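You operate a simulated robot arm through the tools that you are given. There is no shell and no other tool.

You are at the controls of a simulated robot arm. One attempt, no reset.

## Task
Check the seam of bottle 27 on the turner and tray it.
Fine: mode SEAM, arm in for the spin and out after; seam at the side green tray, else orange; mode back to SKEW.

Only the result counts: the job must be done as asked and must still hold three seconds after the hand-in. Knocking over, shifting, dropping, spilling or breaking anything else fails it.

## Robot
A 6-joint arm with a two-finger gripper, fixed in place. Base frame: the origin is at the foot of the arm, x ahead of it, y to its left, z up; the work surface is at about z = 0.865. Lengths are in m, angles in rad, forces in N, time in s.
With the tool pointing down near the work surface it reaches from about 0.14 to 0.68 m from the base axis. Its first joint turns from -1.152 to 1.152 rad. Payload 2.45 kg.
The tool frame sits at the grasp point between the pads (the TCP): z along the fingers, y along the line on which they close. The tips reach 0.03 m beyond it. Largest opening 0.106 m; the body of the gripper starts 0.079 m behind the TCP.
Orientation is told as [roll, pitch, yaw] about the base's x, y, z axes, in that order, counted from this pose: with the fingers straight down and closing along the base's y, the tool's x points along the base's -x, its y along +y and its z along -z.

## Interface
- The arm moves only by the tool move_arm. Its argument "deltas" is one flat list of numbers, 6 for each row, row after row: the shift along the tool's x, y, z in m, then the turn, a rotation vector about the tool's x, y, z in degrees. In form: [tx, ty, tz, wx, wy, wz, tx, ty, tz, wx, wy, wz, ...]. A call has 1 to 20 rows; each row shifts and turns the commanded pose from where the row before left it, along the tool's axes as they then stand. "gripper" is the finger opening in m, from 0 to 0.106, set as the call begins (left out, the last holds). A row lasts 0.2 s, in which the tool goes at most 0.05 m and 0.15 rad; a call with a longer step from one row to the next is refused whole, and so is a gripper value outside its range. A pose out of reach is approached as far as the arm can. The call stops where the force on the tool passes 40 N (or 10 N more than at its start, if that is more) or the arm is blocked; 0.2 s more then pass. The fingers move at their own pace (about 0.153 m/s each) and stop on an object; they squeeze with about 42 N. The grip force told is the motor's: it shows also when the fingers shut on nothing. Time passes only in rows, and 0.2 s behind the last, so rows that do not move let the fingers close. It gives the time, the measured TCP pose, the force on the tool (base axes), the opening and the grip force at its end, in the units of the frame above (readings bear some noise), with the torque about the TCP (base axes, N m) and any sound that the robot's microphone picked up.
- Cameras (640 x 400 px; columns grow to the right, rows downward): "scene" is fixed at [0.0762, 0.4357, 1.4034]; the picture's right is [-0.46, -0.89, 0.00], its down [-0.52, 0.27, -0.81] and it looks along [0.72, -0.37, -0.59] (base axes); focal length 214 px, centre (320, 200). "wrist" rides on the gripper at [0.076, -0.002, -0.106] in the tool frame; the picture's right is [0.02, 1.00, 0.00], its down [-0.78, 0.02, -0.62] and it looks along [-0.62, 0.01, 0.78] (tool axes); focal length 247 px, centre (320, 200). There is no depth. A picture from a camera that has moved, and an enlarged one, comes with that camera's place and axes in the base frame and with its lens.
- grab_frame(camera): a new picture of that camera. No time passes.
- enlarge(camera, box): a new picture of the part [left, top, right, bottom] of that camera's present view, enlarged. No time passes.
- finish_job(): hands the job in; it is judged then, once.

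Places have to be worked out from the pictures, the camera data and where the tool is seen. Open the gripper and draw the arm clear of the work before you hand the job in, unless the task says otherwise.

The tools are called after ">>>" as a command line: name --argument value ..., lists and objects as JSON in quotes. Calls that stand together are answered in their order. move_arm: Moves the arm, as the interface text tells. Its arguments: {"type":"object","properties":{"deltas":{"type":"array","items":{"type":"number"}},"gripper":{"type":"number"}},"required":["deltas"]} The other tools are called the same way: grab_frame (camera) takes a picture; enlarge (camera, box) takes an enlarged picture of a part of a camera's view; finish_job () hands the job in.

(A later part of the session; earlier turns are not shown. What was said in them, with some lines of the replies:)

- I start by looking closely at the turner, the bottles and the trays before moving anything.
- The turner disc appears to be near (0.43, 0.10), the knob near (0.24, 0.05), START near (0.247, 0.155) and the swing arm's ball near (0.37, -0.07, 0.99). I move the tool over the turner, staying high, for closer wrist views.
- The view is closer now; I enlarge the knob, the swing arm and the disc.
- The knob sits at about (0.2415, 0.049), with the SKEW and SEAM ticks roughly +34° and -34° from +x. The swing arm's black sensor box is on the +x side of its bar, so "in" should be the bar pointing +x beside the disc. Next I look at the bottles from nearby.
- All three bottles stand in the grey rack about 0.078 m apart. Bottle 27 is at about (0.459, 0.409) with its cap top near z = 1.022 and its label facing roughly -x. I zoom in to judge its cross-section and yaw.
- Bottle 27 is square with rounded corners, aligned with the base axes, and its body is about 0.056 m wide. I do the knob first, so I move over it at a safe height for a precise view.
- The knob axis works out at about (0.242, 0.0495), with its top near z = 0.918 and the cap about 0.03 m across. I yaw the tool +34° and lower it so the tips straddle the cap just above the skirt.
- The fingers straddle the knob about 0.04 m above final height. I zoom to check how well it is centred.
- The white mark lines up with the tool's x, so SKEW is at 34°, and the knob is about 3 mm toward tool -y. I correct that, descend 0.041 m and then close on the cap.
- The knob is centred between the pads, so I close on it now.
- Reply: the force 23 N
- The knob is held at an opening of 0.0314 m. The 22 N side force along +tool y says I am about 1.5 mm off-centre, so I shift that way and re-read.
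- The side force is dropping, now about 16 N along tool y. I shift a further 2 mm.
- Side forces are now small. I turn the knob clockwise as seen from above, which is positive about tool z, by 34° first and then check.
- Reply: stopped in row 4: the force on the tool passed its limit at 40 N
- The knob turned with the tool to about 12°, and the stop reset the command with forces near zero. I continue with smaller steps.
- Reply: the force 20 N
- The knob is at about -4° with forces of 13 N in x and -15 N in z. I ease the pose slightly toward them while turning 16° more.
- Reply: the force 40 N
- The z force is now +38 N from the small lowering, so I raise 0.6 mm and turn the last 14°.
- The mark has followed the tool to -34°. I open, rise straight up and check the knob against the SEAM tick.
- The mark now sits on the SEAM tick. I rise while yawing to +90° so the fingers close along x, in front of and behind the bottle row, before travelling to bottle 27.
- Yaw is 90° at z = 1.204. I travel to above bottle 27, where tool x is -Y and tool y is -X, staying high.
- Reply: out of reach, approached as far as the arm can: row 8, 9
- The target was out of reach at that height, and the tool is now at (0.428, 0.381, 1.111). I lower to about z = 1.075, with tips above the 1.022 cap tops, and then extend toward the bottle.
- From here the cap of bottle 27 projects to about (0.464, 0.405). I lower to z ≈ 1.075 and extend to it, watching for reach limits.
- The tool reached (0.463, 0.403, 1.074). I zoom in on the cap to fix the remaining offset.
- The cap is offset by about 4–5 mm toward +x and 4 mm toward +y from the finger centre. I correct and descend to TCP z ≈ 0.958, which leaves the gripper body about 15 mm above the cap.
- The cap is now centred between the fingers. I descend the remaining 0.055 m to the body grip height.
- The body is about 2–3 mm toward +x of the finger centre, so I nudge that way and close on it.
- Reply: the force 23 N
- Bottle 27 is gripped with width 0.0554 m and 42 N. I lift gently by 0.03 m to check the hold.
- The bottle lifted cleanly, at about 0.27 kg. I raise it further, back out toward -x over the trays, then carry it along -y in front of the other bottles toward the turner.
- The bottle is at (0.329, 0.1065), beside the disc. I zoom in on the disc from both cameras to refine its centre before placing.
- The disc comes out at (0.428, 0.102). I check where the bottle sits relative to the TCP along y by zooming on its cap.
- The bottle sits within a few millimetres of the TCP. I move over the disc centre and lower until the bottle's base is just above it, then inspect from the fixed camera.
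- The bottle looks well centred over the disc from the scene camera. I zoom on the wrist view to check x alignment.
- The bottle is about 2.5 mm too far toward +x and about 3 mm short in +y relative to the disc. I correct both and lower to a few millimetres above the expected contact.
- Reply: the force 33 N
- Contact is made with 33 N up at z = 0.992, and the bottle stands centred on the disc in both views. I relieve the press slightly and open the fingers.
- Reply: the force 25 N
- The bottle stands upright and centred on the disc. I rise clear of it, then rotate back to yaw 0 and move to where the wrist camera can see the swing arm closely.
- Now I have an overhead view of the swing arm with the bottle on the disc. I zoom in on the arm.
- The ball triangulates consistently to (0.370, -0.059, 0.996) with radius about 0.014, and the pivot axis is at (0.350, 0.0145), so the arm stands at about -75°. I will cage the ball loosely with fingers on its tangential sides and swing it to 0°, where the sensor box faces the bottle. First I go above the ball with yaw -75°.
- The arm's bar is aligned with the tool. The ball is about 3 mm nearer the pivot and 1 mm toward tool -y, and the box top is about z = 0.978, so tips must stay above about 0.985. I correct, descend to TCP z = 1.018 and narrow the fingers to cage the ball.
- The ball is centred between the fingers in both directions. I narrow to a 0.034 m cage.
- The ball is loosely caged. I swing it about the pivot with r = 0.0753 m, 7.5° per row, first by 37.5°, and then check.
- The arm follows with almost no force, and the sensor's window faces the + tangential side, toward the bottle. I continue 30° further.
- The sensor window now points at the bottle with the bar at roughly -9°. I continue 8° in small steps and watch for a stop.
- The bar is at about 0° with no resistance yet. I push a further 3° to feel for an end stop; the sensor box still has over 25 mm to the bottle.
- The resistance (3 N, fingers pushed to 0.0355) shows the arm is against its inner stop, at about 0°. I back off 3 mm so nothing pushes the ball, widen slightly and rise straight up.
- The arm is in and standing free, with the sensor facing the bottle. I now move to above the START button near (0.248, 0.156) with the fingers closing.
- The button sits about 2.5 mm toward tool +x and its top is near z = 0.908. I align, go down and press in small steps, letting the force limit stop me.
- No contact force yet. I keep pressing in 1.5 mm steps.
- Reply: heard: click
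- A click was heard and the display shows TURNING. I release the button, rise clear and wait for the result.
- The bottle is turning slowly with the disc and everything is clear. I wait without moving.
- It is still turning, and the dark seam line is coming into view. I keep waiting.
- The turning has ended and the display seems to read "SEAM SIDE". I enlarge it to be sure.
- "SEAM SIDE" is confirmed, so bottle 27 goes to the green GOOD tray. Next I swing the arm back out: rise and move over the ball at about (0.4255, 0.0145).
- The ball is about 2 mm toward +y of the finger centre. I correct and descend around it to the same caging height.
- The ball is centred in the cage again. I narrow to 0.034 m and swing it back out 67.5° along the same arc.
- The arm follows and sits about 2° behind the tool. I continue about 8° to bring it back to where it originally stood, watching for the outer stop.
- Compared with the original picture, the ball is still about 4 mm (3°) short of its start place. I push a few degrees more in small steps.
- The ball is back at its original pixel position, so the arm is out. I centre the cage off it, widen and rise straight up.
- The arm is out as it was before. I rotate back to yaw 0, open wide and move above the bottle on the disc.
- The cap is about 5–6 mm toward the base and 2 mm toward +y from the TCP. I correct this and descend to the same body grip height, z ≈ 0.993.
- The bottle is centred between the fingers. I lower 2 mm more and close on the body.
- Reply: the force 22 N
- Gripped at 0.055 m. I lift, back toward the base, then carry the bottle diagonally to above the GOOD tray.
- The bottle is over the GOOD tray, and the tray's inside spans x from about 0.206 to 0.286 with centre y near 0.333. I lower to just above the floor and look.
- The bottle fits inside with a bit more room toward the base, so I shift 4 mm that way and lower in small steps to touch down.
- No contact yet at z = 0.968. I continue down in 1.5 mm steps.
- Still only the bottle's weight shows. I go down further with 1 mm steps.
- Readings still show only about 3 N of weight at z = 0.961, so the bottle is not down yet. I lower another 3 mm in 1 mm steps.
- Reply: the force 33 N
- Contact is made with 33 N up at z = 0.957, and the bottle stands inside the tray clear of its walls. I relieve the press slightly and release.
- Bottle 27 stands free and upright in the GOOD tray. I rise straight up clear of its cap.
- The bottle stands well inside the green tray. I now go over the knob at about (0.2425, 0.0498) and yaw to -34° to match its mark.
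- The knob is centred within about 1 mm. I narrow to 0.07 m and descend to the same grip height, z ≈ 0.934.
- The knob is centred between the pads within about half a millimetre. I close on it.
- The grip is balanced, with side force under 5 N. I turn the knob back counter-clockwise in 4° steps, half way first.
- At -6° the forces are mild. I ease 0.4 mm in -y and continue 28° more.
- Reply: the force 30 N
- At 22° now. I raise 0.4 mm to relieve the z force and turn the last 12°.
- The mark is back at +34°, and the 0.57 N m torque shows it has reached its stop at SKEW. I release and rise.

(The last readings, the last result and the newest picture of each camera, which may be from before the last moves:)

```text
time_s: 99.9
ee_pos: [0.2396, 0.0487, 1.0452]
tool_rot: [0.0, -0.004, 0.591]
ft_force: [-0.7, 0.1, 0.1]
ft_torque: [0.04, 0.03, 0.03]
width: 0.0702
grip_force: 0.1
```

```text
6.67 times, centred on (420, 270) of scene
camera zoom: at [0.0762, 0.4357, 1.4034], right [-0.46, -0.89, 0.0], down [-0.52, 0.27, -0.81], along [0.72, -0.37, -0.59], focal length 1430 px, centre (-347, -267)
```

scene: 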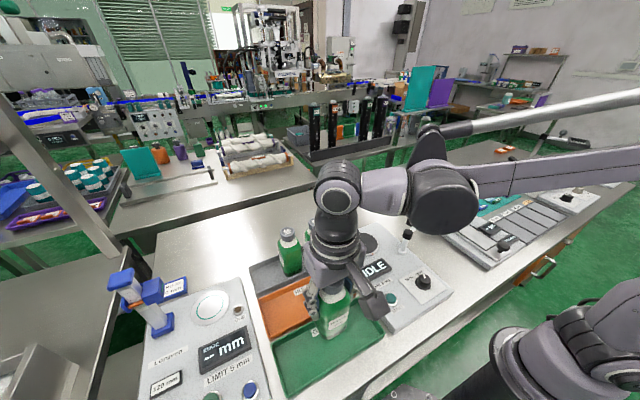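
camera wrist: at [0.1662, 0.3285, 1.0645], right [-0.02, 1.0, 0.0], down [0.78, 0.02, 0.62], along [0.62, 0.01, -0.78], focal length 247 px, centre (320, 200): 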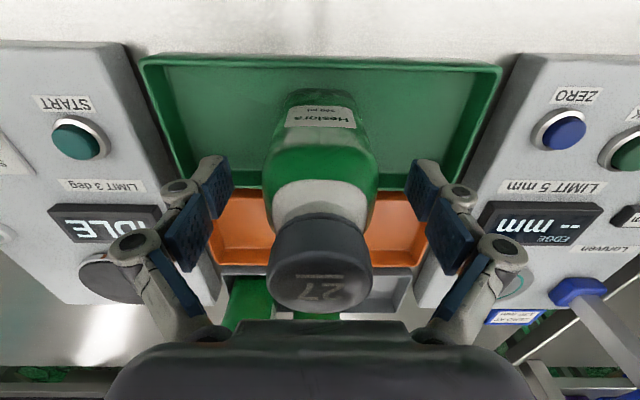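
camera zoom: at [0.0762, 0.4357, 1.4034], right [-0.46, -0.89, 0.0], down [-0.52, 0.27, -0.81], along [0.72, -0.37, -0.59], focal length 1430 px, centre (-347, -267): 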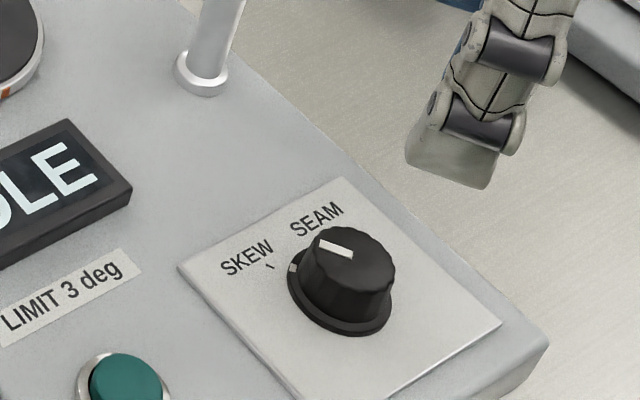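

The mark points exactly at SKEW as at the start. I open the gripper and withdraw up to near the start pose, clear of the work.

>>> move_arm --deltas '[0, 0, -0.04, 0, 0, 0, 0, 0, -0.04, 0, 0, 0, 0, 0, -0.04, 0, 0, 8.5, 0, 0, -0.04, 0, 0, 8.5, 0, 0, -0.04, 0, 0, 8.5, 0, 0, -0.04, 0, 0, 8.4, 0, 0, -0.04, 0, 0, 0, -0.005, 0.039, 0, 0, 0, 0, -0.005, 0.039, 0, 0, 0, 0, -0.005, 0.039, 0, 0, 0, 0, -0.005, 0.039, 0, 0, 0, 0, 0, 0, 0, 0, 0, 0]' --gripper 0.106

>>> grab_frame --camera "scene"

>>> grab_frame --camera "wrist"

>>> enlarge --camera "scene" --box '[230, 180, 470, 380]'

```text
time_s: 102.5
ee_pos: [0.2598, 0.2042, 1.3277]
tool_rot: [0.001, -0.006, 0.0]
ft_force: [-1.4, -0.3, -0.5]
ft_torque: [-0.04, 0.0, -0.01]
width: 0.106
grip_force: 0.2
```

```text
taken
```

scene: 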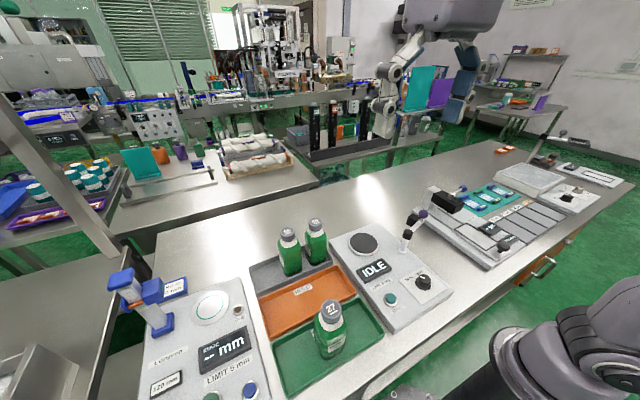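

```text
taken
camera wrist: at [0.1836, 0.203, 1.4347], right [-0.02, 1.0, 0.0], down [0.78, 0.02, 0.63], along [0.62, 0.01, -0.78], focal length 247 px, centre (320, 200)
```

wrist: 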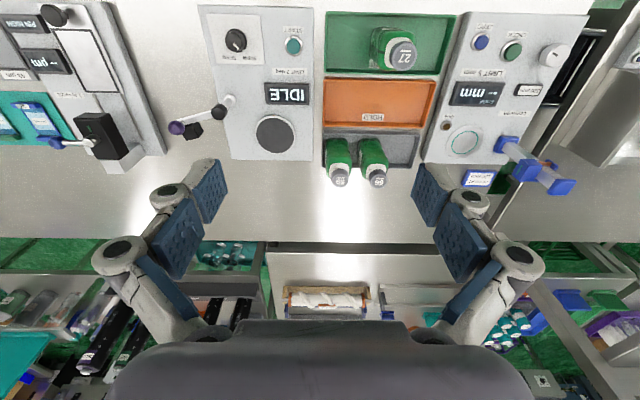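

```text
2.00 times, centred on (350, 280) of scene
camera zoom: at [0.0762, 0.4358, 1.4034], right [-0.46, -0.89, 0.0], down [-0.52, 0.27, -0.81], along [0.72, -0.37, -0.59], focal length 429 px, centre (260, 40)
```

zoom: 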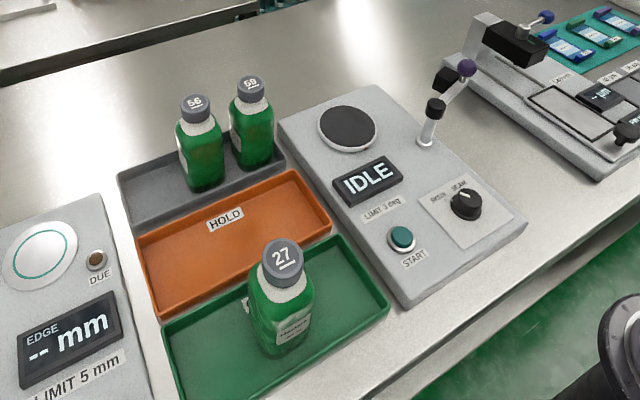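

Everything is as asked: bottle 27 stands in the GOOD tray after reading SEAM SIDE, the swing arm is out and the mode is on SKEW. The other bottles are untouched, and the gripper is open and clear, so I hand the job in.

>>> finish_job

```text
The job is handed in.
```

Bottle 27 read SEAM SIDE on the turner, so I put it in the green GOOD tray, where it stands upright.

- **Mode:** I set the knob to SEAM for the check and turned it back to SKEW afterwards; its mark points at the SKEW tick again.
- **Swing arm:** I swung it in against its stop for the spin, and it is now back out where it started.
- **Everything else:** bottles 56 and 59 are still in the rack, and the last pictures show nothing knocked over or shifted.

The gripper is open and the robot arm is back near its start position, clear of the work. The job has been handed in; no verdict came back.
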